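You operate a simulated robot arm through the tools that you are given. There is no shell and no other tool.

Carry out the task below with a simulated robot arm. There is one attempt and no reset: what you move stays moved.

TASK
Start the water heater and bring it to about the heat on the job card.
Fine: open the flow and return valves before switching on; within 2 degrees on the display will do.

The check looks at the end state, three seconds after you hand in, the way a careful person would. Anything else that was tipped, shoved, dropped, spilled or broken makes it a failure.

THE ROBOT
A 7-joint arm with a three-finger gripper, fixed in place. Base frame: the origin is on the floor under the middle of its stand, x ahead of it, y to its left, z up; the work surface is at about z = 0.96. Lengths are in m, angles in rad, forces in N, time in s.
With the tool pointing down near the work surface it reaches from about 0.1 to 0.88 m from the base axis. Its first joint turns from -2.897 to 2.897 rad. Payload 2.94 kg.
The tool frame sits at the grasp point between the pads (the TCP): z along the fingers, y along the line on which they close. The tips reach 0.03 m beyond it. The gripper opens to 0.132 m; its body begins 0.107 m behind the TCP.
Orientation is told as [roll, pitch, yaw] about the base's x, y, z axes, in that order, counted from this pose: with the fingers straight down and closing along the base's y, the tool's x points along the base's -x, its y along +y and its z along -z.

THE INTERFACE
- The arm moves only by the tool step_arm. Its argument "motion" is a list of rows, each a list of 3 entries, a list of its own where there are three numbers: the shift along the tool's x, y, z in mm, then the turn, a rotation vector about the tool's x, y, z in rad, then the finger opening in mm, from 0 to 132. In form: [[[dx, dy, dz], [wx, wy, wz], fingers], ...]. A call has 1 to 20 rows; each row is the pose to reach, as a shift and turn from the pose commanded when the call began, along the tool's axes at that moment. A row lasts 0.2 s, in which the tool goes at most 0.05 m and 0.15 rad; a call with a longer step from one row to the next is refused whole, and so is a gripper value outside its range. A pose out of reach is approached as far as the arm can. The call stops where the force on the tool passes 40 N (or 10 N more than at its start, if that is more) or the arm is blocked; 0.2 s more then pass. The fingers move at their own pace (about 0.0374 m/s each) and stop on an object; they squeeze with about 38 N. The grip force told is the motor's: it shows also when the fingers shut on nothing. Time passes only in rows, and 0.2 s behind the last, so rows that repeat a pose let the fingers close. It gives the time, the measured TCP pose, the force on the tool (base axes), the opening and the grip force at its end, in the units of the frame above (readings bear some noise), with the torque about the TCP (base axes, N m) and any sound that the robot's microphone picked up.
- Cameras (640 x 400 px; columns grow to the right, rows downward): "scene" is fixed at [0.22, -0.5, 1.538]; the picture's right is [0.56, -0.83, 0.00], its down [-0.52, -0.36, -0.78] and it looks along [0.64, 0.44, -0.63] (base axes); focal length 323 px, centre (320, 200). "wrist" rides on the gripper at [0.072, 0.003, -0.144] in the tool frame; the picture's right is [-0.04, 1.00, 0.00], its down [-0.88, -0.04, -0.48] and it looks along [-0.47, -0.02, 0.88] (tool axes); focal length 256 px, centre (320, 200). There is no depth. A picture from a camera that has moved, and an enlarged one, comes with that camera's place and axes in the base frame and with its lens.
- grab_frame(camera): a new picture of that camera. The clock stands still meanwhile.
- lift_body(by): moves the trunk up (or, below 0, down) by that many m; the arm rides with it, the base frame stays. It gives what a move gives, with no picture.
- close_up(camera, box): a new picture of the part [left, top, right, bottom] of that camera's present view, enlarged. The clock stands still meanwhile.
- job_done(): hands the job in; it is judged then, once.

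Nothing tells you positions but the pictures and the camera data. Unless the task says otherwise, let go and move clear before handing in.

The tools are called after "Request:" by a JSON object that holds its "method" and its "body". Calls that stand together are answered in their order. step_arm: Moves the arm, as the interface text tells. Its arguments: {"type":"object","properties":{"motion":{"type":"array","items":{"type":"array"}}},"required":["motion"]} The other tools are called the same way: lift_body (by) moves the trunk up or down; grab_frame (camera) takes a picture; close_up (camera, box) takes an enlarged picture of a part of a camera's view; job_done () hands the job in.

At the start:

```text
time: 0.0
tool_pos: [0.6373, -0.0762, 1.2475]
tcp_rot: [0.0, -0.001, 0.0]
force: [0.2, 0.2, -0.6]
wrist_torque: [0.03, 0.01, 0.05]
gripper_width: 0.1321
grasp_force: 0.1
trunk travel left (down, up): [-0.425, 0.115]
```

scene: 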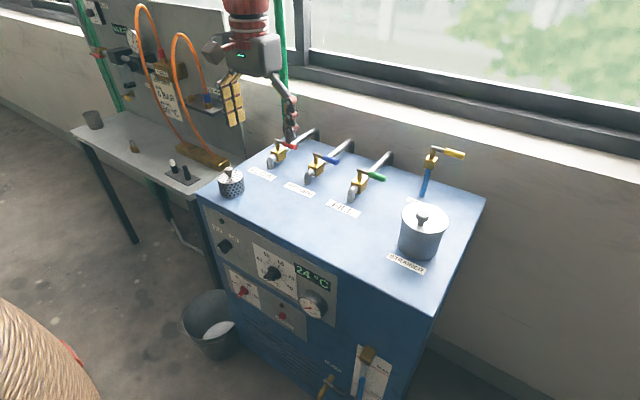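
wrist: 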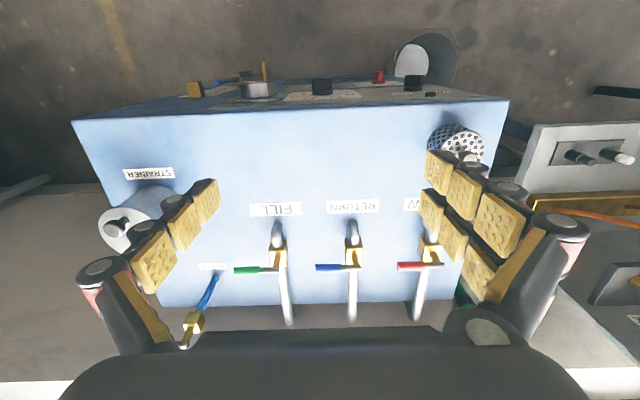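

I see a blue water heater with three top valves (red, blue, green levers), a yellow-handled one at right, and a front panel with dials and a 24 °C display. I'll take close-ups to read the labels and job card before moving.

Request:
{"method": "close_up", "body": {"camera": "scene", "box": [190, 190, 350, 340]}}

Request:
{"method": "close_up", "body": {"camera": "scene", "box": [230, 110, 480, 280]}}

Request:
{"method": "close_up", "body": {"camera": "scene", "box": [80, 0, 250, 130]}}

Request:
{"method": "close_up", "body": {"camera": "scene", "box": [300, 300, 460, 400]}}

Request:
{"method": "close_up", "body": {"camera": "wrist", "box": [180, 180, 500, 350]}}

```text
2.67 times, centred on (270, 265) of scene
camera zoom: at [0.22, -0.5, 1.538], right [0.56, -0.83, 0.0], down [-0.52, -0.36, -0.78], along [0.64, 0.44, -0.63], focal length 860 px, centre (453, 27)
```

zoom: 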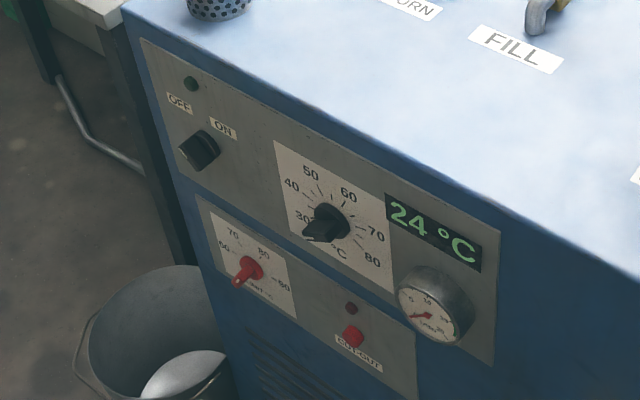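

```text
2.35 times, centred on (355, 195) of scene
camera zoom: at [0.22, -0.5, 1.538], right [0.56, -0.83, 0.0], down [-0.52, -0.36, -0.78], along [0.64, 0.44, -0.63], focal length 759 px, centre (238, 212)
```

zoom: 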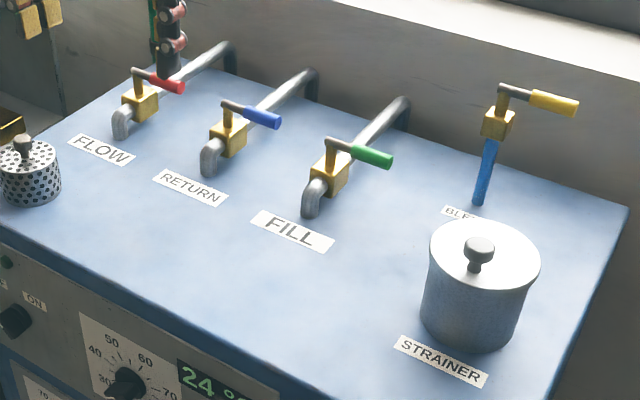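

```text
3.08 times, centred on (165, 65) of scene
camera zoom: at [0.22, -0.5, 1.538], right [0.56, -0.83, 0.0], down [-0.52, -0.36, -0.78], along [0.64, 0.44, -0.63], focal length 992 px, centre (797, 615)
```

zoom: 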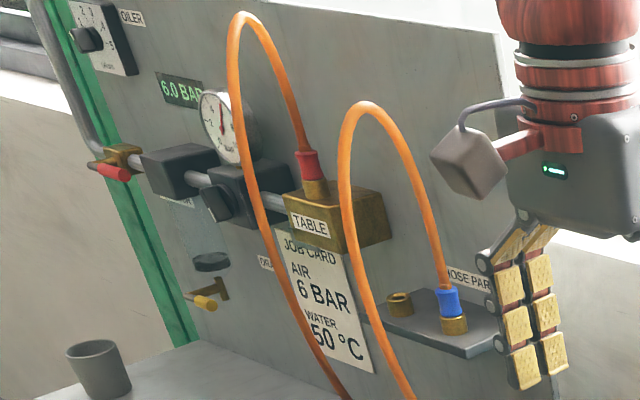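

```text
4.00 times, centred on (380, 350) of scene
camera zoom: at [0.22, -0.5, 1.538], right [0.56, -0.83, 0.0], down [-0.52, -0.36, -0.78], along [0.64, 0.44, -0.63], focal length 1290 px, centre (80, -400)
```

zoom: 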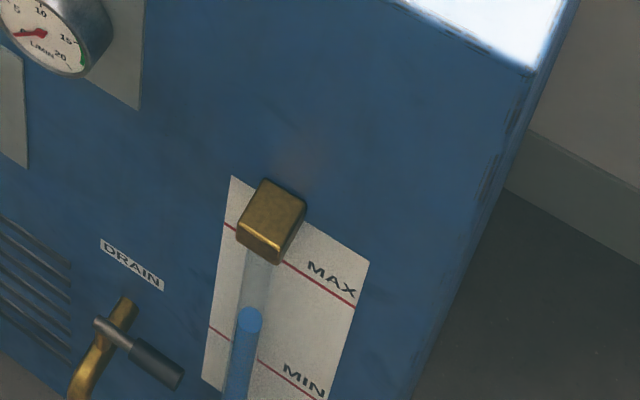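

```text
2.00 times, centred on (340, 265) of wrist
camera zoom: at [0.5643, -0.0718, 1.392], right [0.04, 1.0, 0.0], down [0.88, -0.04, 0.48], along [0.47, -0.02, -0.88], focal length 512 px, centre (280, 70)
```

zoom: 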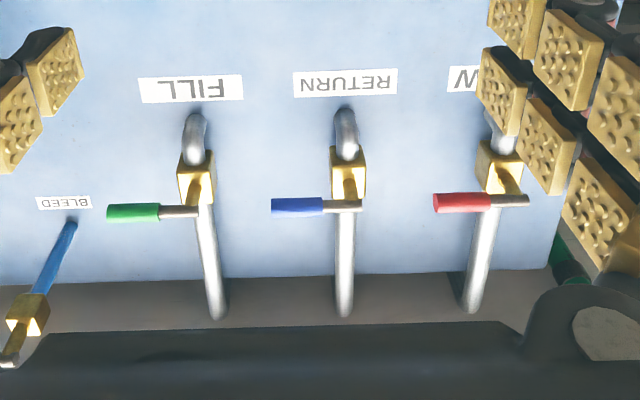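

The card reads WATER 50 °C, the display 24 °C, and all levers lie across their pipes (closed). I'll look closer at the panel, its limit dial, and the other items before planning.

Request:
{"method": "close_up", "body": {"camera": "scene", "box": [220, 260, 300, 335]}}

Request:
{"method": "close_up", "body": {"camera": "scene", "box": [200, 205, 280, 260]}}

Request:
{"method": "close_up", "body": {"camera": "scene", "box": [250, 235, 340, 325]}}

Request:
{"method": "close_up", "body": {"camera": "wrist", "box": [160, 50, 480, 180]}}

Request:
{"method": "close_up", "body": {"camera": "scene", "box": [255, 120, 345, 190]}}

Request:
{"method": "close_up", "body": {"camera": "scene", "box": [330, 130, 470, 220]}}

```text
5.33 times, centred on (260, 298) of scene
camera zoom: at [0.22, -0.5, 1.538], right [0.56, -0.83, 0.0], down [-0.52, -0.36, -0.78], along [0.64, 0.44, -0.63], focal length 1720 px, centre (640, -320)
```

zoom: 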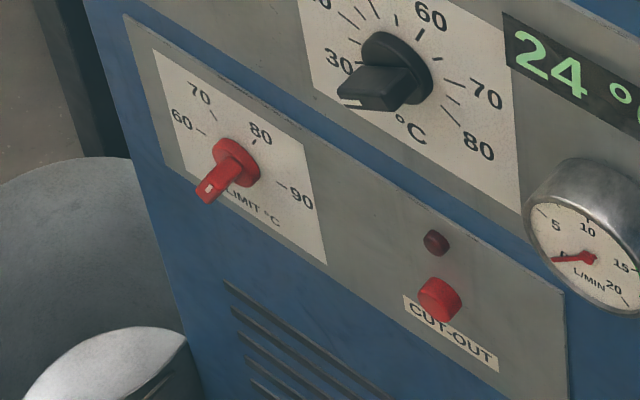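

```text
7.27 times, centred on (240, 232) of scene
camera zoom: at [0.22, -0.5, 1.538], right [0.56, -0.83, 0.0], down [-0.52, -0.36, -0.78], along [0.64, 0.44, -0.63], focal length 2346 px, centre (902, -36)
```

zoom: 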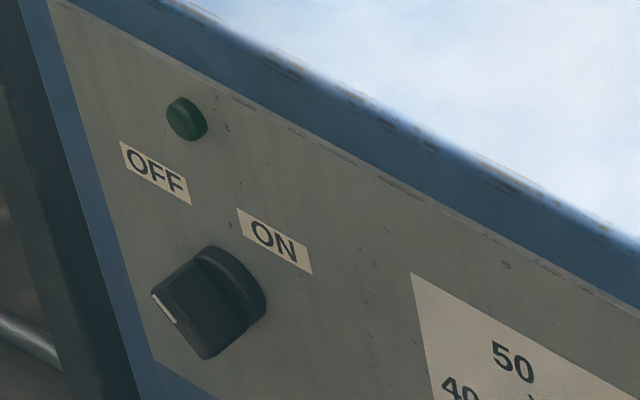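

```text
4.44 times, centred on (295, 280) of scene
camera zoom: at [0.22, -0.5, 1.538], right [0.56, -0.83, 0.0], down [-0.52, -0.36, -0.78], along [0.64, 0.44, -0.63], focal length 1434 px, centre (431, -156)
```

zoom: 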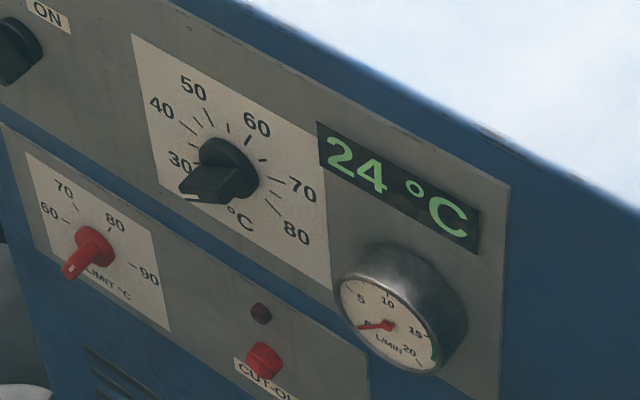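

```text
2.00 times, centred on (320, 115) of wrist
camera zoom: at [0.5643, -0.0718, 1.392], right [0.04, 1.0, 0.0], down [0.88, -0.04, 0.48], along [0.47, -0.02, -0.88], focal length 512 px, centre (320, 370)
```

zoom: 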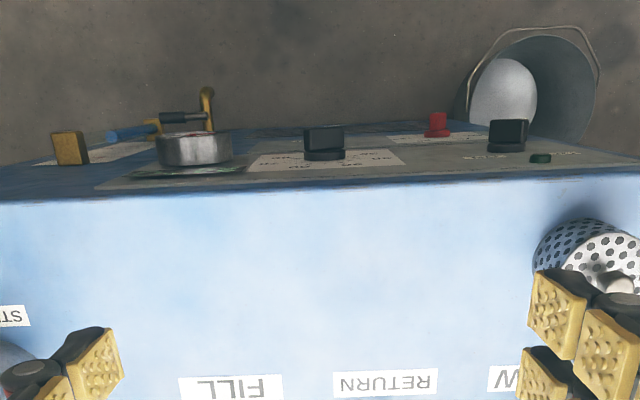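

```text
5.71 times, centred on (300, 155) of scene
camera zoom: at [0.22, -0.5, 1.538], right [0.56, -0.83, 0.0], down [-0.52, -0.36, -0.78], along [0.64, 0.44, -0.63], focal length 1843 px, centre (434, 457)
```

zoom: 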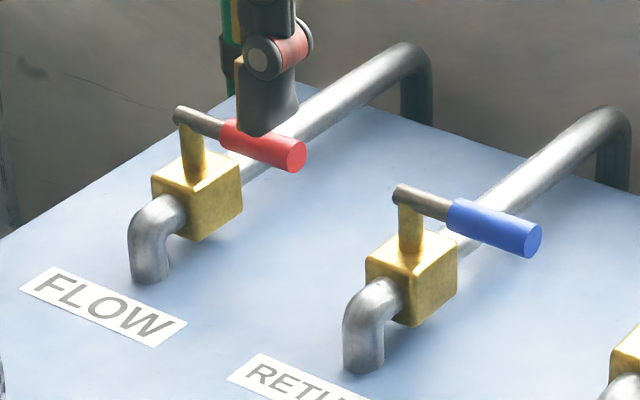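

```text
4.44 times, centred on (400, 175) of scene
camera zoom: at [0.22, -0.5, 1.538], right [0.56, -0.83, 0.0], down [-0.52, -0.36, -0.78], along [0.64, 0.44, -0.63], focal length 1434 px, centre (-36, 311)
```

zoom: 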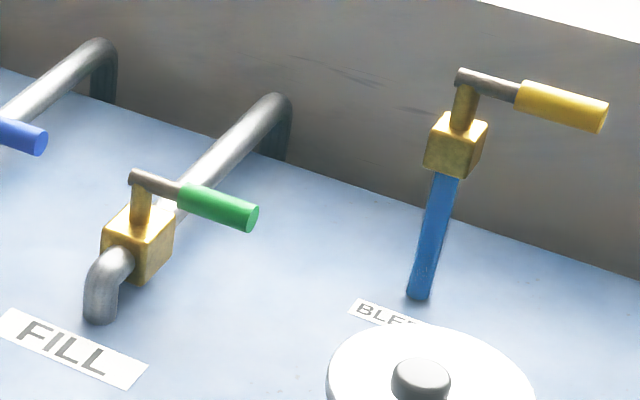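

All three levers lie across their pipes, the red FLOW lever at about (0.90, 0.14→0.05, 1.04) and the blue RETURN lever about 0.15 m to its right. I'll tilt the tool forward, narrow the fingers and look at the valves from closer.

Request:
{"method": "step_arm", "body": {"motion": [[[-16, 29, 15], [0, -0.1, 0], 100], [[-32, 58, 30], [0, -0.2, 0], 70], [[-48, 87, 45], [0, -0.3, 0], 40], [[-60, 116, 60], [0, -0.4, 0], 20], [[-70, 140, 75], [0, -0.5, 0], 0], [[-70, 140, 75], [0, -0.5, 0], 0], [[-70, 140, 75], [0, -0.5, 0], 0], [[-70, 140, 75], [0, -0.5, 0], 0], [[-70, 140, 75], [0, -0.5, 0], 0]]}}

Request:
{"method": "grab_frame", "body": {"camera": "wrist"}}

Request:
{"method": "grab_frame", "body": {"camera": "scene"}}

```text
time: 2.0
tool_pos: [0.7075, 0.0632, 1.1732]
tcp_rot: [0.0, -0.499, -0.001]
force: [-0.7, 0.5, 0.5]
wrist_torque: [0.01, 0.0, -0.01]
gripper_width: 0.0024
grasp_force: 1.6
trunk travel left (down, up): [-0.425, 0.115]
```

```text
taken
camera wrist: at [0.5755, 0.0676, 1.2645], right [0.04, 1.0, 0.02], down [0.54, -0.04, 0.84], along [0.84, -0.02, -0.54], focal length 256 px, centre (320, 200)
```

wrist: 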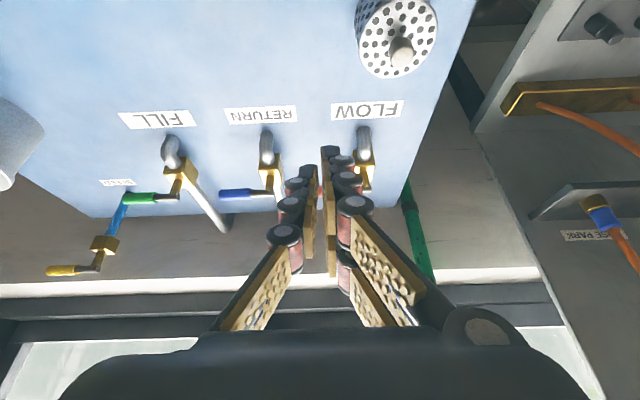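

```text
taken
```

scene: 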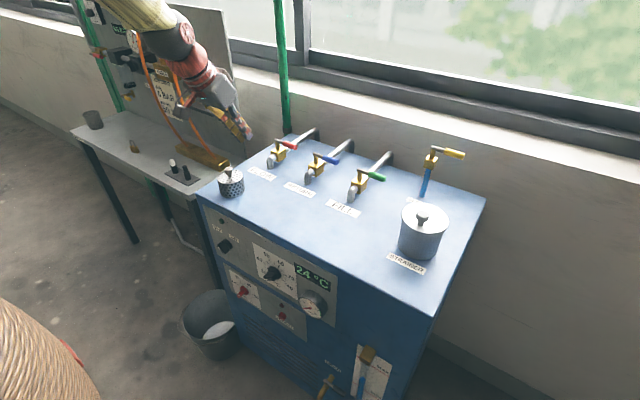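

The closed fingers are visible just in front of the FLOW lever. I'll lower the tip to just in front of the red handle and look before touching it.

Request:
{"method": "step_arm", "body": {"motion": [[[-7, 1, 36], [0, 0, 0], 0], [[-14, 2, 72], [0, 0, 0], 0], [[-21, 2, 108], [0, 0, 0], 0], [[-27.7, 2, 140], [0, 0, 0], 0], [[-27.7, 2, 140], [0, 0, 0], 0]]}}

Request:
{"method": "grab_frame", "body": {"camera": "wrist"}}

Request:
{"method": "close_up", "body": {"camera": "scene", "box": [220, 90, 380, 190]}}

```text
time: 3.2
tool_pos: [0.797, 0.0669, 1.0624]
tcp_rot: [0.0, -0.501, 0.002]
force: [-0.4, -0.7, 0.8]
wrist_torque: [-0.05, -0.03, 0.01]
gripper_width: 0.0
grasp_force: 28.6
trunk travel left (down, up): [-0.425, 0.115]
```

```text
taken
camera wrist: at [0.6654, 0.0705, 1.1545], right [0.04, 1.0, 0.02], down [0.54, -0.04, 0.84], along [0.84, -0.02, -0.54], focal length 256 px, centre (320, 200)
```

wrist: 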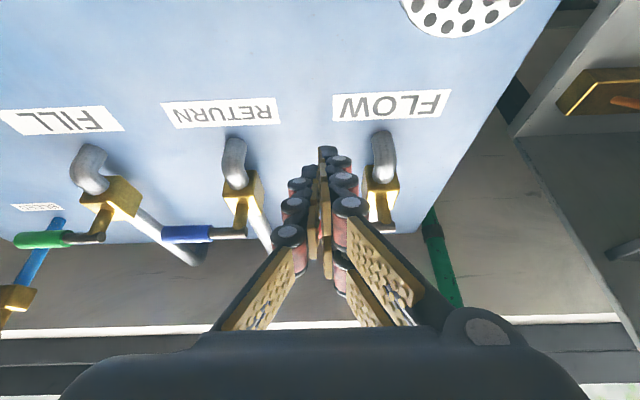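

```text
4.00 times, centred on (300, 140) of scene
camera zoom: at [0.22, -0.5, 1.538], right [0.56, -0.83, 0.0], down [-0.52, -0.36, -0.78], along [0.64, 0.44, -0.63], focal length 1290 px, centre (400, 440)
```

zoom: 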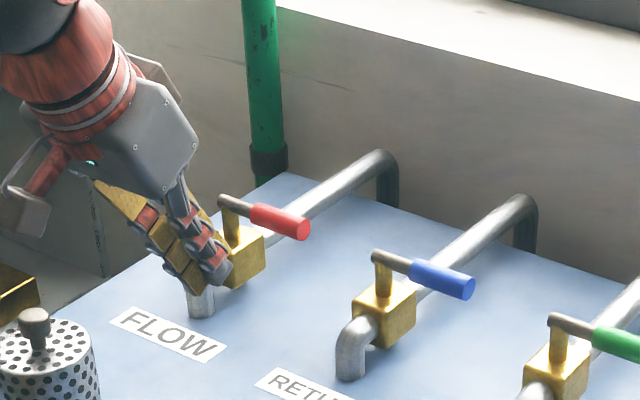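

The tip sits just in front of the FLOW lever's handle. I'll lower slightly and push gently away (+x) to see whether it swings that way.

Request:
{"method": "step_arm", "body": {"motion": [[[-12, 0, 16], [0, 0, 0], 0], [[-25, 0, 31], [0, 0, 0], 0], [[-29.4, 0, 33.4], [0, 0, 0], 0], [[-33.8, 0, 35.8], [0, 0, 0], 0], [[-38.2, 0, 38.2], [0, 0, 0], 0], [[-42.6, 0, 40.6], [0, 0, 0], 0], [[-47, 0, 43], [0, 0, 0], 0], [[-51.4, 0, 45.4], [0, 0, 0], 0]]}}

Request:
{"method": "grab_frame", "body": {"camera": "wrist"}}

Request:
{"method": "close_up", "body": {"camera": "scene", "box": [220, 90, 380, 190]}}

```text
time: 5.0
tool_pos: [0.8606, 0.0663, 1.0446]
tcp_rot: [-0.001, -0.494, 0.0]
force: [-16.2, -0.2, -2.6]
wrist_torque: [0.02, 0.27, 0.03]
gripper_width: 0.0
grasp_force: 28.5
trunk travel left (down, up): [-0.425, 0.115]
```

```text
taken
camera wrist: at [0.7289, 0.0707, 1.1377], right [0.04, 1.0, 0.02], down [0.55, -0.04, 0.83], along [0.83, -0.02, -0.55], focal length 256 px, centre (320, 200)
```

wrist: 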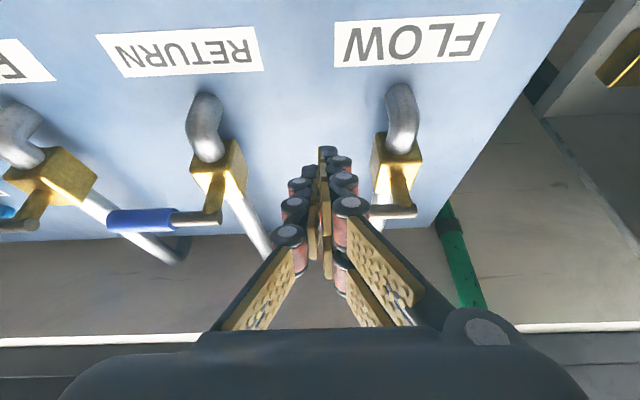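

```text
4.00 times, centred on (300, 140) of scene
camera zoom: at [0.22, -0.5, 1.538], right [0.56, -0.83, 0.0], down [-0.52, -0.36, -0.78], along [0.64, 0.44, -0.63], focal length 1290 px, centre (400, 440)
```

zoom: 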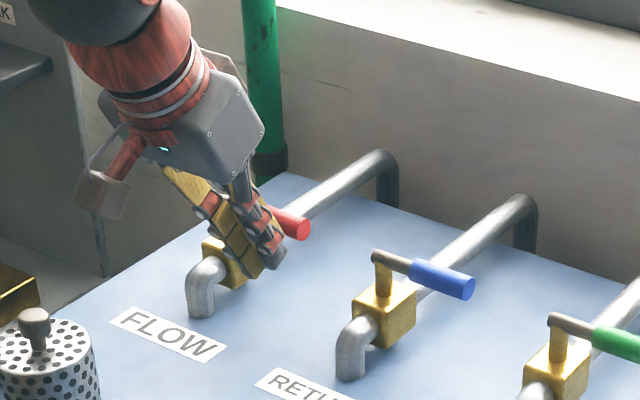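

The lever didn't yield with a 16 N push away from the robot, so that side is likely the closed stop. I'll back off, go over the handle and get behind it to pull toward the robot.

Request:
{"method": "step_arm", "body": {"motion": [[[17.6, 0, -9.6], [0, 0, 0], 0], [[0, 0, -42], [0, 0, 0], 0], [[-17.4, 0, -73.7], [0, 0, 0], 0], [[-47, 0, -58], [0, 0, 0], 0], [[-77, 0, -41], [0, 0, 0], 0], [[-105.2, 0, -25.8], [0, 0, 0], 0], [[-105.2, 0, -25.8], [0, 0, 0], 0]]}}

Request:
{"method": "grab_frame", "body": {"camera": "wrist"}}

Request:
{"method": "close_up", "body": {"camera": "scene", "box": [220, 90, 380, 190]}}

```text
time: 6.6
tool_pos: [0.9451, 0.067, 1.1226]
tcp_rot: [0.001, -0.501, 0.0]
force: [-0.1, 0.9, 0.2]
wrist_torque: [-0.02, -0.01, -0.01]
gripper_width: 0.0001
grasp_force: 28.7
trunk travel left (down, up): [-0.425, 0.115]
```

```text
taken
camera wrist: at [0.8133, 0.07, 1.2139], right [0.04, 1.0, 0.02], down [0.54, -0.04, 0.84], along [0.84, -0.02, -0.54], focal length 256 px, centre (320, 200)
```

wrist: 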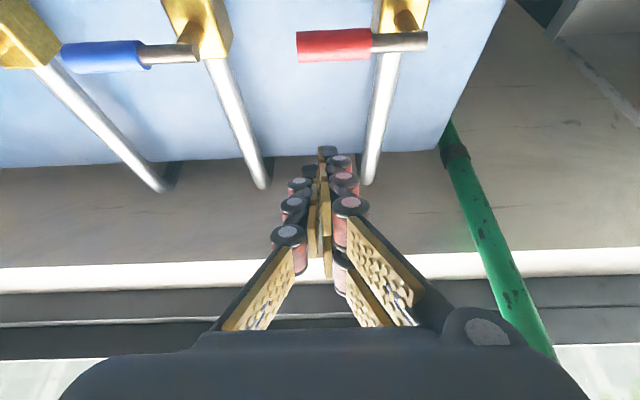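

```text
4.00 times, centred on (300, 140) of scene
camera zoom: at [0.22, -0.5, 1.538], right [0.56, -0.83, 0.0], down [-0.52, -0.36, -0.78], along [0.64, 0.44, -0.63], focal length 1290 px, centre (400, 440)
```

zoom: 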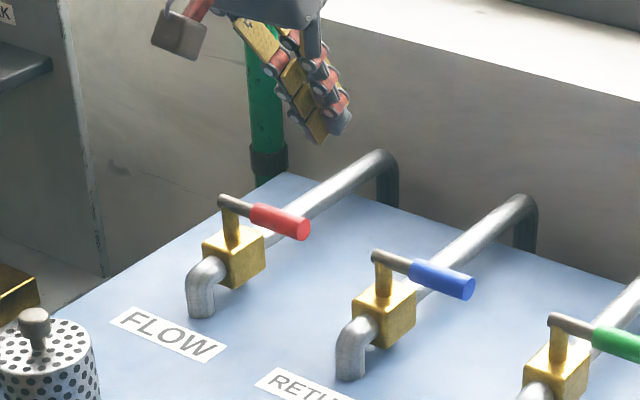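

The handle spans y≈0.056–0.14 at x≈0.897 and my fingertips are now above and behind it. I'll lower behind the handle and pull gently toward the robot.

Request:
{"method": "step_arm", "body": {"motion": [[[15, 0, 28], [0, 0, 0], 0], [[31.1, 0, 57.1], [0, 0, 0], 0], [[37.2, 0, 53.7], [0, 0, 0], 0], [[43.4, 0, 50.4], [0, 0, 0], 0], [[48.7, 0, 47.5], [0, 0, 0], 0], [[53.1, 0, 45.1], [0, 0, 0], 0], [[57.4, 0, 42.7], [0, 0, 0], 0], [[61.8, 0, 40.3], [0, 0, 0], 0]]}}

Request:
{"method": "grab_frame", "body": {"camera": "wrist"}}

Request:
{"method": "close_up", "body": {"camera": "scene", "box": [220, 90, 380, 190]}}

```text
time: 8.4
tool_pos: [0.9094, 0.0676, 1.0569]
tcp_rot: [-0.001, -0.498, 0.0]
force: [1.5, -0.1, 2.6]
wrist_torque: [0.06, -0.02, -0.03]
gripper_width: 0.0
grasp_force: 29.0
trunk travel left (down, up): [-0.425, 0.115]
```

```text
taken
camera wrist: at [0.7774, 0.0699, 1.1478], right [0.04, 1.0, 0.02], down [0.54, -0.04, 0.84], along [0.84, -0.02, -0.54], focal length 256 px, centre (320, 200)
```

wrist: 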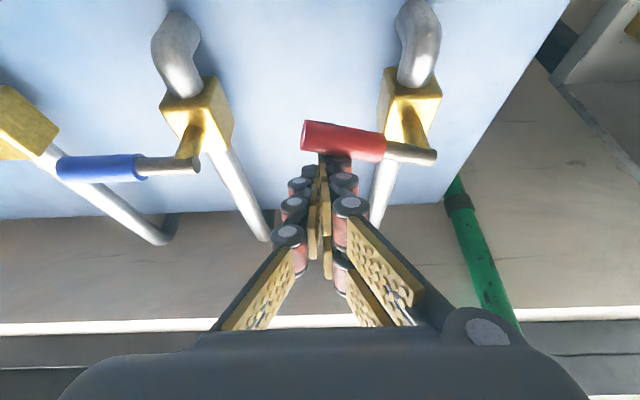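

```text
4.00 times, centred on (300, 140) of scene
camera zoom: at [0.22, -0.5, 1.538], right [0.56, -0.83, 0.0], down [-0.52, -0.36, -0.78], along [0.64, 0.44, -0.63], focal length 1290 px, centre (400, 440)
```

zoom: 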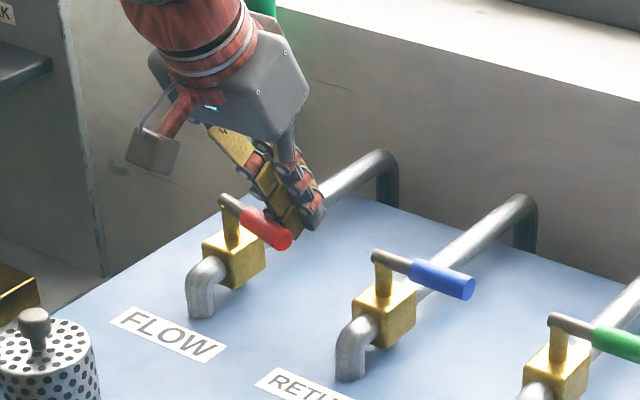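

The FLOW lever swings toward the robot with almost no force (about 15° so far). I'll follow its arc around the stem at (0.897, 0.14) with the fingers behind it.

Request:
{"method": "step_arm", "body": {"motion": [[[7.6, 1.1, -4.2], [0, 0, 0], 0], [[16.4, 1.2, -9.0], [0, 0, 0], 0], [[24.6, 2.6, -13.4], [0, 0, 0], 0], [[32.6, 5.1, -17.8], [0, 0, 0], 0], [[40, 8.8, -21.8], [0, 0, 0], 0], [[47.2, 13.7, -25.8], [0, 0, 0], 0], [[53.7, 19.5, -29.3], [0, 0, 0], 0], [[59.5, 26.3, -32.5], [0, 0, 0], 0]]}}

Request:
{"method": "grab_frame", "body": {"camera": "wrist"}}

Request:
{"method": "close_up", "body": {"camera": "scene", "box": [220, 90, 380, 190]}}

```text
time: 10.2
tool_pos: [0.8424, 0.0927, 1.0559]
tcp_rot: [0.0, -0.5, 0.001]
force: [-1.0, -0.3, 0.2]
wrist_torque: [-0.03, -0.01, -0.01]
gripper_width: 0.0
grasp_force: 28.6
trunk travel left (down, up): [-0.425, 0.115]
```

```text
taken
camera wrist: at [0.7089, 0.0964, 1.1485], right [0.04, 1.0, 0.02], down [0.54, -0.04, 0.84], along [0.84, -0.02, -0.54], focal length 256 px, centre (320, 200)
```

wrist: 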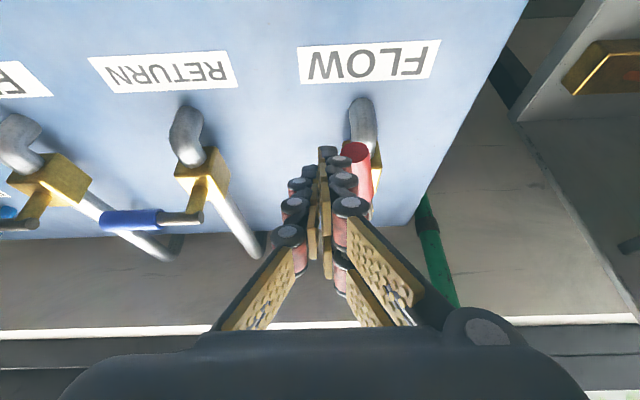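

```text
4.00 times, centred on (300, 140) of scene
camera zoom: at [0.22, -0.5, 1.538], right [0.56, -0.83, 0.0], down [-0.52, -0.36, -0.78], along [0.64, 0.44, -0.63], focal length 1290 px, centre (400, 440)
```

zoom: 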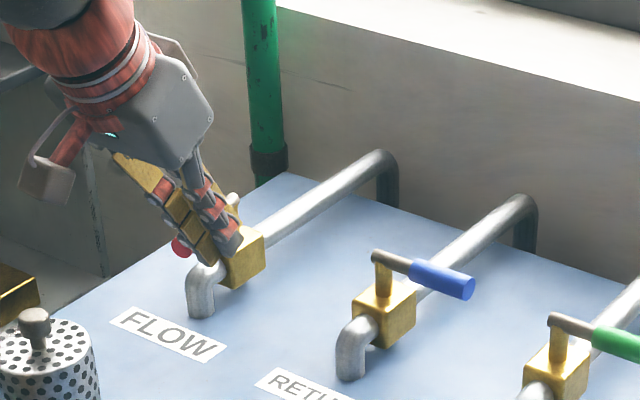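

The lever is at roughly 75°. I'll push the remaining bit sideways (+y) to its open stop.

Request:
{"method": "step_arm", "body": {"motion": [[[3, 5, -1.6], [0, 0, 0], 0], [[6, 10, -3.2], [0, 0, 0], 0], [[8, 14, -4.3], [0, 0, 0], 0], [[9, 17, -4.9], [0, 0, 0], 0], [[9, 20, -4.9], [0, 0, 0], 0]]}}

Request:
{"method": "grab_frame", "body": {"camera": "wrist"}}

Request:
{"method": "close_up", "body": {"camera": "scene", "box": [220, 90, 380, 190]}}

```text
time: 11.4
tool_pos: [0.8331, 0.1069, 1.0568]
tcp_rot: [0.0, -0.497, -0.003]
force: [4.0, -33.9, 1.2]
wrist_torque: [-0.48, -0.06, 0.18]
gripper_width: 0.0001
grasp_force: 28.3
trunk travel left (down, up): [-0.425, 0.115]
```

```text
taken
camera wrist: at [0.7004, 0.1113, 1.1483], right [0.04, 1.0, 0.02], down [0.55, -0.04, 0.84], along [0.84, -0.02, -0.55], focal length 256 px, centre (320, 200)
```

wrist: 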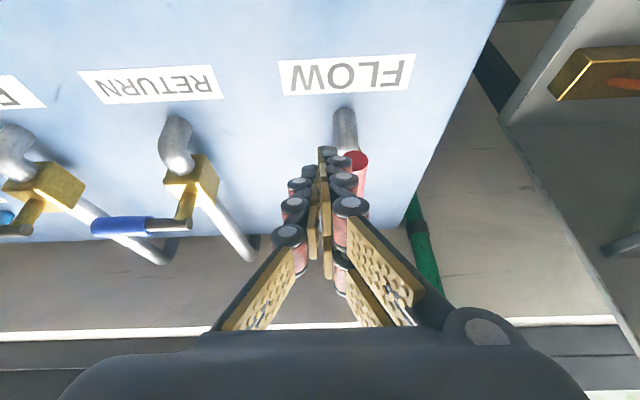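

```text
4.00 times, centred on (300, 140) of scene
camera zoom: at [0.22, -0.5, 1.538], right [0.56, -0.83, 0.0], down [-0.52, -0.36, -0.78], along [0.64, 0.44, -0.63], focal length 1290 px, centre (400, 440)
```

zoom: 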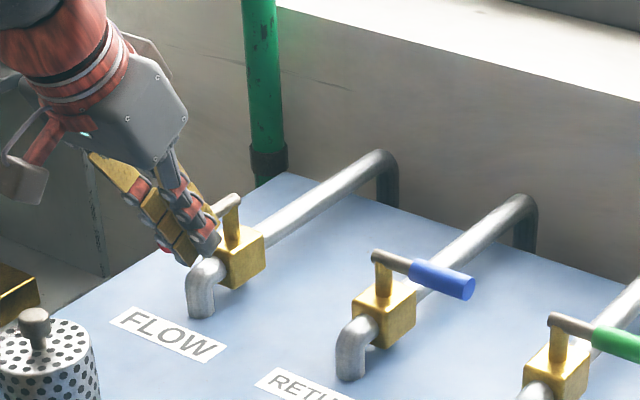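

I hit the stop at 34 N, so the FLOW lever should now be in line with its pipe. I'll back off, rise and check it.

Request:
{"method": "step_arm", "body": {"motion": [[[0, -30, 0], [0, 0, 0], 0], [[-19.2, -40, -35.1], [0, 0, 0], 0], [[-38.3, -60, -70.2], [0, 0, 0], 0], [[-38.3, -100, -70.2], [0, 0, 0], 0], [[-38.3, -140, -70.2], [0, 0, 0], 0], [[-38.3, -180, -70.2], [0, 0, 0], 0], [[-38.3, -196, -70.2], [0, 0, 0], 0]]}}

Request:
{"method": "grab_frame", "body": {"camera": "wrist"}}

Request:
{"method": "close_up", "body": {"camera": "scene", "box": [220, 90, 380, 190]}}

```text
time: 13.0
tool_pos: [0.8318, -0.0815, 1.1363]
tcp_rot: [0.0, -0.5, 0.0]
force: [0.6, 0.0, 0.2]
wrist_torque: [0.03, 0.01, -0.01]
gripper_width: 0.0
grasp_force: 29.1
trunk travel left (down, up): [-0.425, 0.115]
```

```text
taken
camera wrist: at [0.6989, -0.0779, 1.2283], right [0.04, 1.0, 0.02], down [0.54, -0.04, 0.84], along [0.84, -0.02, -0.54], focal length 256 px, centre (320, 200)
```

wrist: 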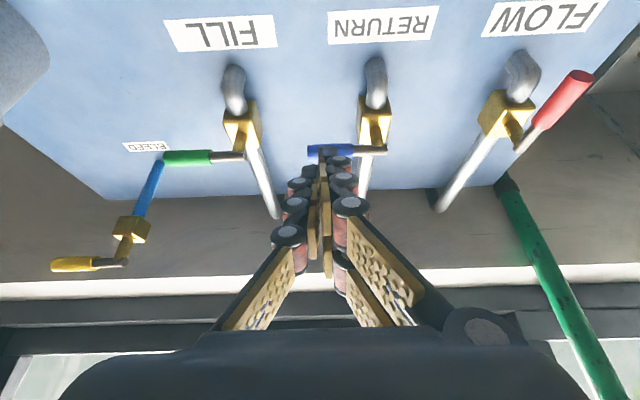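

```text
4.00 times, centred on (300, 140) of scene
camera zoom: at [0.22, -0.5, 1.538], right [0.56, -0.83, 0.0], down [-0.52, -0.36, -0.78], along [0.64, 0.44, -0.63], focal length 1290 px, centre (400, 440)
```

zoom: 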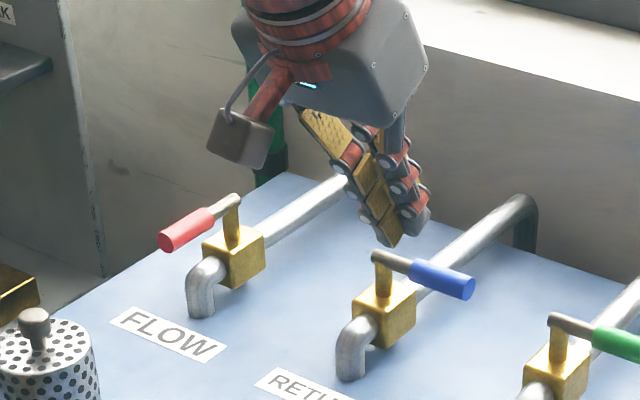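

The FLOW lever now lies along its pipe. Next I'll repeat the same hook-and-pull on the blue RETURN lever, whose stem is about 0.15 m to the right at y≈-0.01.

Request:
{"method": "step_arm", "body": {"motion": [[[-33.6, 0, 24], [0, 0, 0], 0], [[-66.3, 0, 47.6], [0, 0, 0], 0], [[-90.3, 0, 66.4], [0, 0, 0], 0], [[-74.7, 0, 94.9], [0, 0, 0], 0], [[-59.2, 0, 123.4], [0, 0, 0], 0], [[-46, 0, 116.2], [0, 0, 0], 0], [[-37.2, 0, 111.4], [0, 0, 0], 0], [[-28.4, 0, 106.6], [0, 0, 0], 0]]}}

Request:
{"method": "grab_frame", "body": {"camera": "wrist"}}

Request:
{"method": "close_up", "body": {"camera": "scene", "box": [220, 90, 380, 190]}}

```text
time: 14.8
tool_pos: [0.9085, -0.0822, 1.0552]
tcp_rot: [-0.001, -0.5, -0.002]
force: [1.0, 0.2, 0.7]
wrist_torque: [0.06, 0.14, 0.01]
gripper_width: 0.0002
grasp_force: 28.8
trunk travel left (down, up): [-0.425, 0.115]
```

```text
taken
camera wrist: at [0.7748, -0.0795, 1.1476], right [0.04, 1.0, 0.02], down [0.54, -0.04, 0.84], along [0.84, -0.02, -0.54], focal length 256 px, centre (320, 200)
```

wrist: 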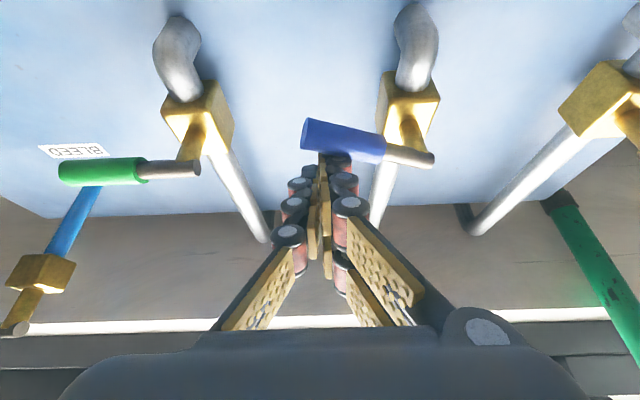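

```text
4.00 times, centred on (300, 140) of scene
camera zoom: at [0.22, -0.5, 1.538], right [0.56, -0.83, 0.0], down [-0.52, -0.36, -0.78], along [0.64, 0.44, -0.63], focal length 1290 px, centre (400, 440)
```

zoom: 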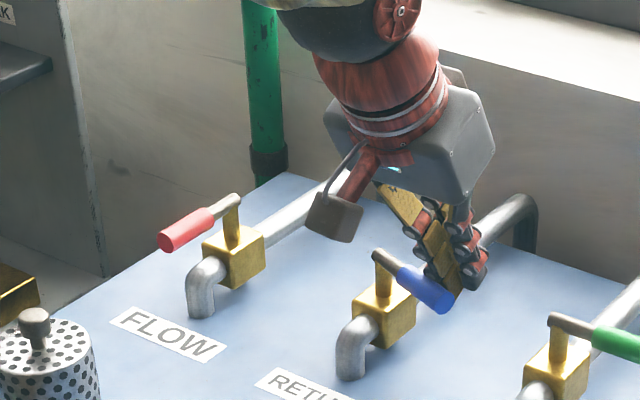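

The blue lever behaves the same way and has begun to turn. I'll follow the same arc to its open stop.

Request:
{"method": "step_arm", "body": {"motion": [[[7.6, 1.1, -4.2], [0, 0, 0], 0], [[16.4, 1.2, -9.0], [0, 0, 0], 0], [[24.6, 2.6, -13.4], [0, 0, 0], 0], [[32.6, 5.1, -17.8], [0, 0, 0], 0], [[40, 8.8, -21.8], [0, 0, 0], 0], [[47.2, 13.7, -25.8], [0, 0, 0], 0], [[53.7, 19.5, -29.3], [0, 0, 0], 0], [[59.5, 26.3, -32.5], [0, 0, 0], 0], [[62.5, 31.3, -34.1], [0, 0, 0], 0], [[65.5, 36.3, -35.7], [0, 0, 0], 0], [[67.5, 40.3, -36.8], [0, 0, 0], 0], [[68.5, 43.3, -37.4], [0, 0, 0], 0], [[68.5, 46.3, -37.4], [0, 0, 0], 0]]}}

Request:
{"method": "grab_frame", "body": {"camera": "wrist"}}

Request:
{"method": "close_up", "body": {"camera": "scene", "box": [220, 90, 380, 190]}}

```text
time: 17.6
tool_pos: [0.8312, -0.0423, 1.0565]
tcp_rot: [0.002, -0.5, -0.005]
force: [4.4, -37.0, -0.3]
wrist_torque: [-0.62, -0.07, 0.14]
gripper_width: 0.0001
grasp_force: 28.8
trunk travel left (down, up): [-0.425, 0.115]
```

```text
taken
camera wrist: at [0.6977, -0.0386, 1.1481], right [0.04, 1.0, 0.02], down [0.54, -0.04, 0.84], along [0.84, -0.02, -0.54], focal length 256 px, centre (320, 200)
```

wrist: 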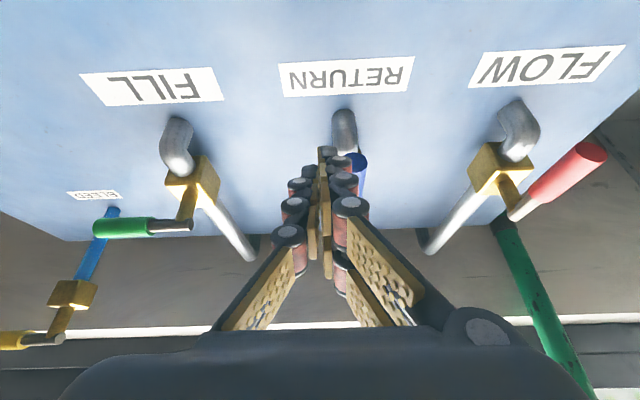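

```text
4.00 times, centred on (300, 140) of scene
camera zoom: at [0.22, -0.5, 1.538], right [0.56, -0.83, 0.0], down [-0.52, -0.36, -0.78], along [0.64, 0.44, -0.63], focal length 1290 px, centre (400, 440)
```

zoom: 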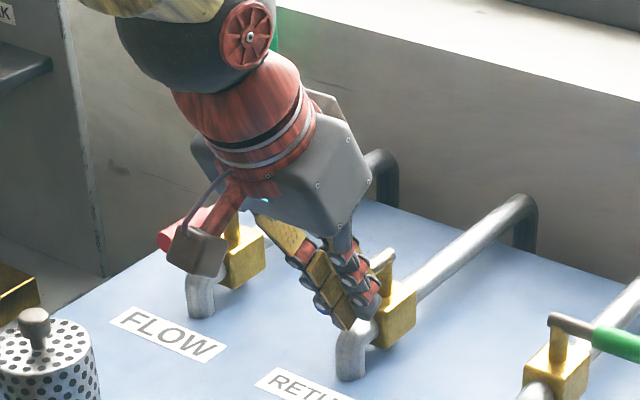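

The RETURN lever also reached its stop (37 N). I'll back off, rise and retract to check both levers.

Request:
{"method": "step_arm", "body": {"motion": [[[0, -30, 0], [0, 0, 0], 0], [[-19.2, -35, -35.1], [0, 0, 0], 0], [[-38.3, -35, -70.2], [0, 0, 0], 0], [[5.6, -20, -94.2], [0, 0, 0], 0], [[49.5, 0, -118.1], [0, 0, 0], 0], [[93.4, 30, -142.1], [0, 0, 0], 0], [[93.4, 60, -142.1], [0, 0, 0], 0], [[93.4, 60, -142.1], [0, 0, 0], 0]]}}

Request:
{"method": "grab_frame", "body": {"camera": "wrist"}}

Request:
{"method": "grab_frame", "body": {"camera": "scene"}}

Request:
{"method": "close_up", "body": {"camera": "scene", "box": [220, 90, 380, 190]}}

```text
refused: row 4 steps farther than a row can; nothing moved
```

```text
taken
camera wrist: at [0.6977, -0.0386, 1.1481], right [0.04, 1.0, 0.02], down [0.54, -0.04, 0.84], along [0.84, -0.02, -0.54], focal length 256 px, centre (320, 200)
```

wrist: 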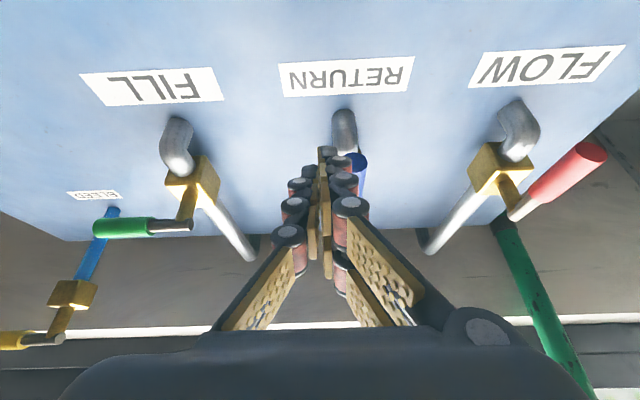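

```text
taken
```

scene: 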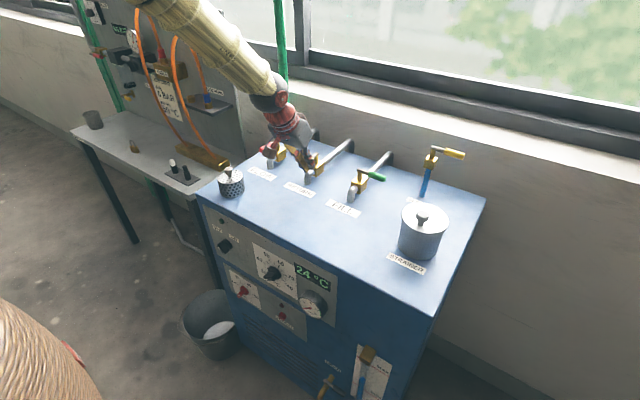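

```text
4.00 times, centred on (300, 140) of scene
camera zoom: at [0.22, -0.5, 1.538], right [0.56, -0.83, 0.0], down [-0.52, -0.36, -0.78], along [0.64, 0.44, -0.63], focal length 1290 px, centre (400, 440)
```

zoom: 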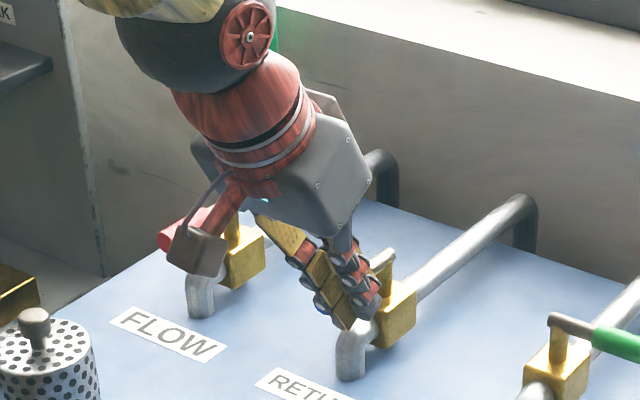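

One step was slightly too long, so nothing moved. I'll repeat with smaller steps: sideways off the blue lever, up, then back.

Request:
{"method": "step_arm", "body": {"motion": [[[0, -30, 0], [0, 0, 0], 0], [[-19.2, -35, -35.1], [0, 0, 0], 0], [[-38.3, -35, -70.2], [0, 0, 0], 0], [[-2, -25, -90], [0, 0, 0], 0], [[34, -10, -109], [0, 0, 0], 0], [[70, 10, -129], [0, 0, 0], 0], [[98, 40, -144], [0, 0, 0], 0], [[98, 60, -144], [0, 0, 0], 0], [[98, 60, -144], [0, 0, 0], 0]]}}

Request:
{"method": "grab_frame", "body": {"camera": "wrist"}}

Request:
{"method": "close_up", "body": {"camera": "scene", "box": [220, 90, 380, 190]}}

```text
time: 19.6
tool_pos: [0.6762, 0.0226, 1.1374]
tcp_rot: [0.0, -0.501, 0.0]
force: [0.2, -0.3, 0.6]
wrist_torque: [0.01, 0.0, 0.01]
gripper_width: 0.0002
grasp_force: 28.0
trunk travel left (down, up): [-0.425, 0.115]
```

```text
taken
camera wrist: at [0.5429, 0.0257, 1.2285], right [0.04, 1.0, 0.02], down [0.54, -0.04, 0.84], along [0.84, -0.02, -0.54], focal length 256 px, centre (320, 200)
```

wrist: 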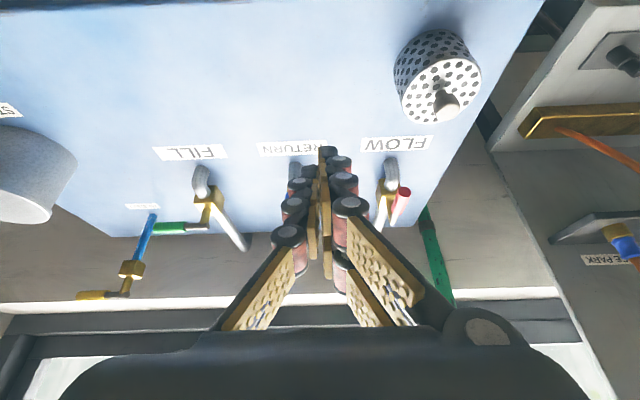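

```text
4.00 times, centred on (300, 140) of scene
camera zoom: at [0.22, -0.5, 1.538], right [0.56, -0.83, 0.0], down [-0.52, -0.36, -0.78], along [0.64, 0.44, -0.63], focal length 1290 px, centre (400, 440)
```

zoom: 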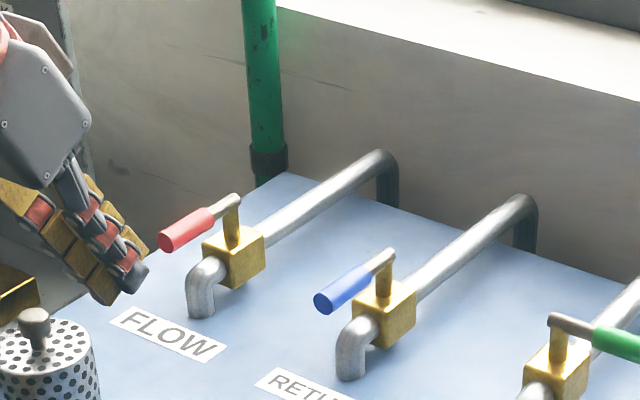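

Both levers now lie along their pipes (about 90°), and the computed end points confirm it. Next I'll retract in front of the machine and tilt the tool so the wrist camera faces the front panel, before lowering the trunk.

Request:
{"method": "step_arm", "body": {"motion": [[[37, 0, -20], [0, -0.1, 0], 0], [[74, 0, -40], [0, -0.2, 0], 0], [[111, 0, -60], [0, -0.3, 0], 0], [[148, 0, -80], [0, -0.4, 0], 0], [[185, 0, -100], [0, -0.5, 0], 0], [[222, 0, -120], [0, -0.58, 0], 0], [[222, 0, -120], [0, -0.58, 0], 0]]}}

Request:
{"method": "grab_frame", "body": {"camera": "scene"}}

Request:
{"method": "grab_frame", "body": {"camera": "wrist"}}

```text
time: 21.2
tool_pos: [0.423, 0.0291, 1.1425]
tcp_rot: [-0.009, -1.082, 0.005]
force: [1.0, 0.7, 0.4]
wrist_torque: [0.0, 0.03, -0.01]
gripper_width: 0.0001
grasp_force: 28.9
out of reach, approached as far as the arm can: row 3, 4, 5, 6, 7
trunk travel left (down, up): [-0.425, 0.115]
```

```text
taken
```

scene: 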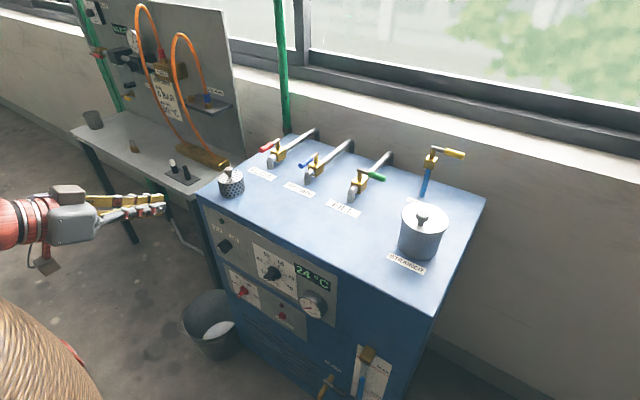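

```text
taken
camera wrist: at [0.2623, 0.0334, 1.1465], right [0.02, 1.0, 0.03], down [-0.01, -0.03, 1.0], along [1.0, -0.02, 0.01], focal length 256 px, centre (320, 200)
```

wrist: 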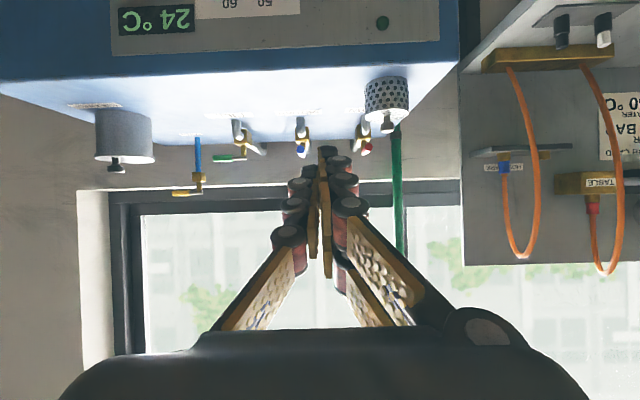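

The tool is clear in front of the machine and pointing forward. I'll lower the trunk so the camera faces the front panel.

Request:
{"method": "lift_body", "body": {"by": -0.3}}

Request:
{"method": "grab_frame", "body": {"camera": "wrist"}}

Request:
{"method": "grab_frame", "body": {"camera": "scene"}}

```text
time: 24.2
tool_pos: [0.4216, 0.029, 0.8412]
tcp_rot: [-0.011, -1.08, 0.005]
force: [-0.6, 0.0, -0.2]
wrist_torque: [0.0, 0.03, 0.02]
gripper_width: 0.0003
grasp_force: 28.7
trunk travel left (down, up): [-0.125, 0.415]
```

```text
taken
camera wrist: at [0.2604, 0.0331, 0.8458], right [0.03, 1.0, 0.03], down [-0.01, -0.03, 1.0], along [1.0, -0.03, 0.0], focal length 256 px, centre (320, 200)
```

wrist: 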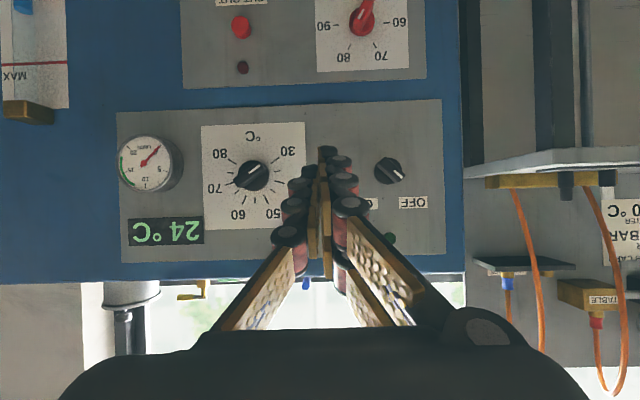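

```text
taken
```

scene: 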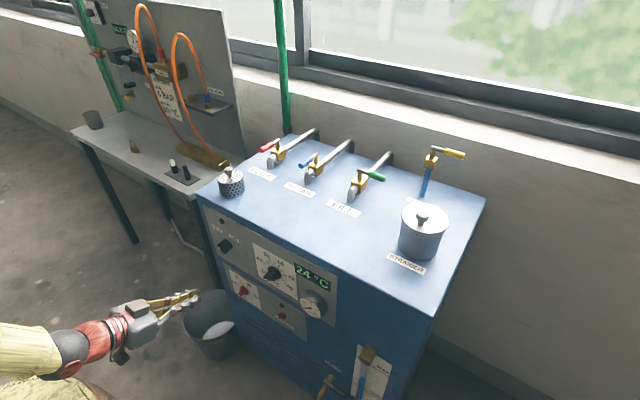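

The panel is now in view (upside down). I'll zoom in on the dials and switch.

Request:
{"method": "close_up", "body": {"camera": "wrist", "box": [180, 100, 320, 250]}}

Request:
{"method": "close_up", "body": {"camera": "wrist", "box": [340, 130, 450, 250]}}

Request:
{"method": "close_up", "body": {"camera": "wrist", "box": [300, 0, 430, 85]}}

Request:
{"method": "close_up", "body": {"camera": "wrist", "box": [110, 120, 210, 250]}}

```text
2.67 times, centred on (250, 175) of wrist
camera zoom: at [0.2604, 0.0331, 0.8458], right [0.03, 1.0, 0.03], down [-0.01, -0.03, 1.0], along [1.0, -0.03, 0.0], focal length 683 px, centre (507, 267)
```

zoom: 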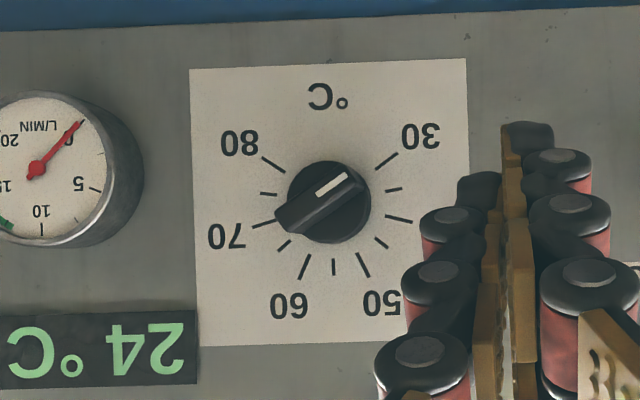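

```text
3.33 times, centred on (395, 190) of wrist
camera zoom: at [0.2604, 0.0331, 0.8458], right [0.03, 1.0, 0.03], down [-0.01, -0.03, 1.0], along [1.0, -0.03, 0.0], focal length 853 px, centre (70, 233)
```

zoom: 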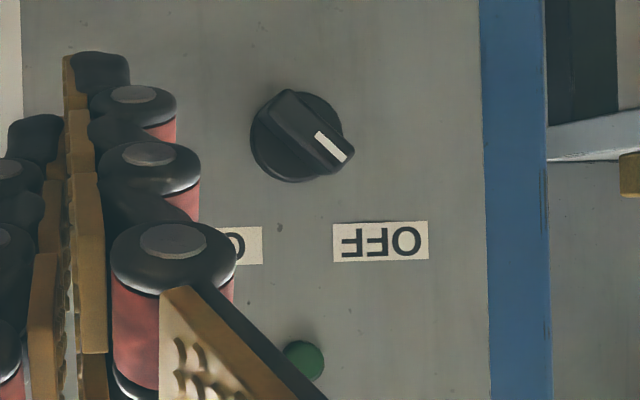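

```text
4.71 times, centred on (365, 42) of wrist
camera zoom: at [0.2604, 0.0331, 0.8458], right [0.03, 1.0, 0.03], down [-0.01, -0.03, 1.0], along [1.0, -0.03, 0.0], focal length 1205 px, centre (108, 941)
```

zoom: 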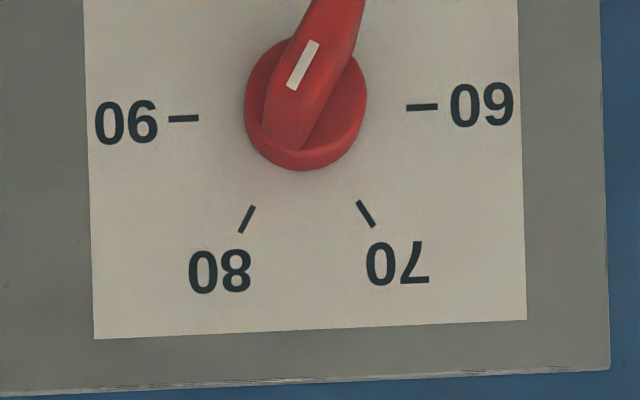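

```text
3.08 times, centred on (160, 185) of wrist
camera zoom: at [0.2604, 0.0331, 0.8458], right [0.03, 1.0, 0.03], down [-0.01, -0.03, 1.0], along [1.0, -0.03, 0.0], focal length 788 px, centre (812, 246)
```

zoom: 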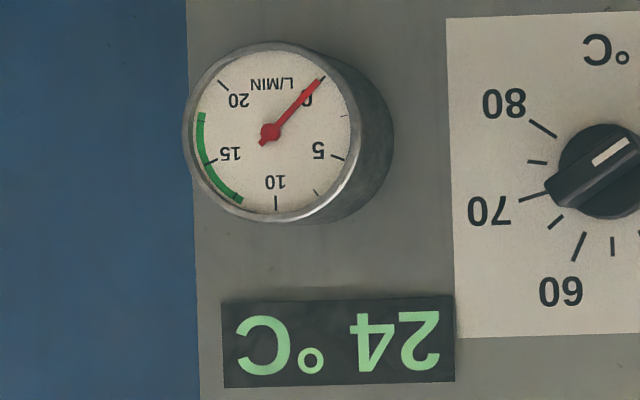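

Thermostat pointer sits at its 30 mark (about 5° of turn per °C, 50 is roughly 100° clockwise); the switch points to OFF with ON 90° clockwise; the limit dial points to about 50, so I'll stay just below that. Both knobs are at about z 0.811 on the panel at x≈0.616; I'll bring the tool horizontal in front of the switch.

Request:
{"method": "step_arm", "body": {"motion": [[[-2, 22, 20], [0, -0.12, 0], 15], [[-5, 44, 41], [0, -0.245, 0], 30], [[-8, 66, 62], [0, -0.37, 0], 45], [[-10, 87, 83], [0, -0.49, 0], 60], [[-10, 87, 83], [0, -0.49, 0], 60], [[-10, 87, 83], [0, -0.49, 0], 60]]}}

Request:
{"method": "grab_frame", "body": {"camera": "wrist"}}

Request:
{"method": "grab_frame", "body": {"camera": "scene"}}

```text
time: 25.6
tool_pos: [0.5317, 0.1458, 0.8513]
tcp_rot: [-1.233, -1.508, 1.209]
force: [0.1, -0.8, -0.3]
wrist_torque: [0.02, -0.02, 0.0]
gripper_width: 0.0602
grasp_force: 0.0
out of reach, approached as far as the arm can: row 1, 2, 3, 4, 5, 6
trunk travel left (down, up): [-0.125, 0.415]
```

```text
taken
camera wrist: at [0.3864, 0.1476, 0.782], right [0.02, 1.0, -0.02], down [-0.46, 0.03, 0.89], along [0.89, -0.01, 0.46], focal length 256 px, centre (320, 200)
```

wrist: 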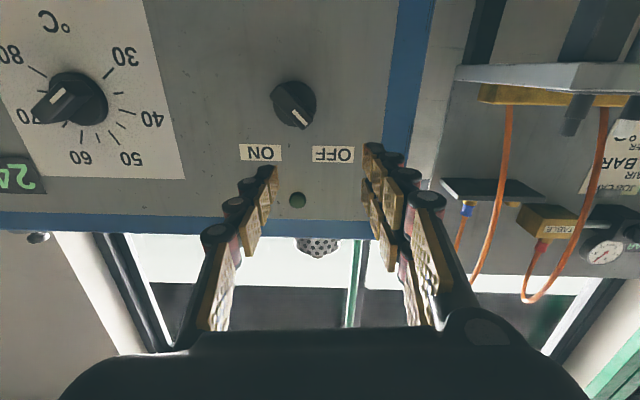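

```text
taken
```

scene: 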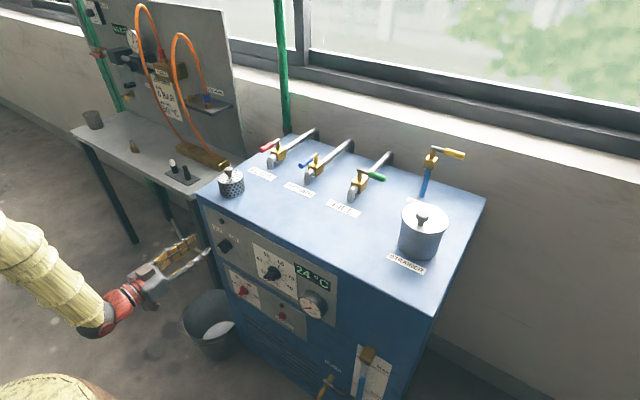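

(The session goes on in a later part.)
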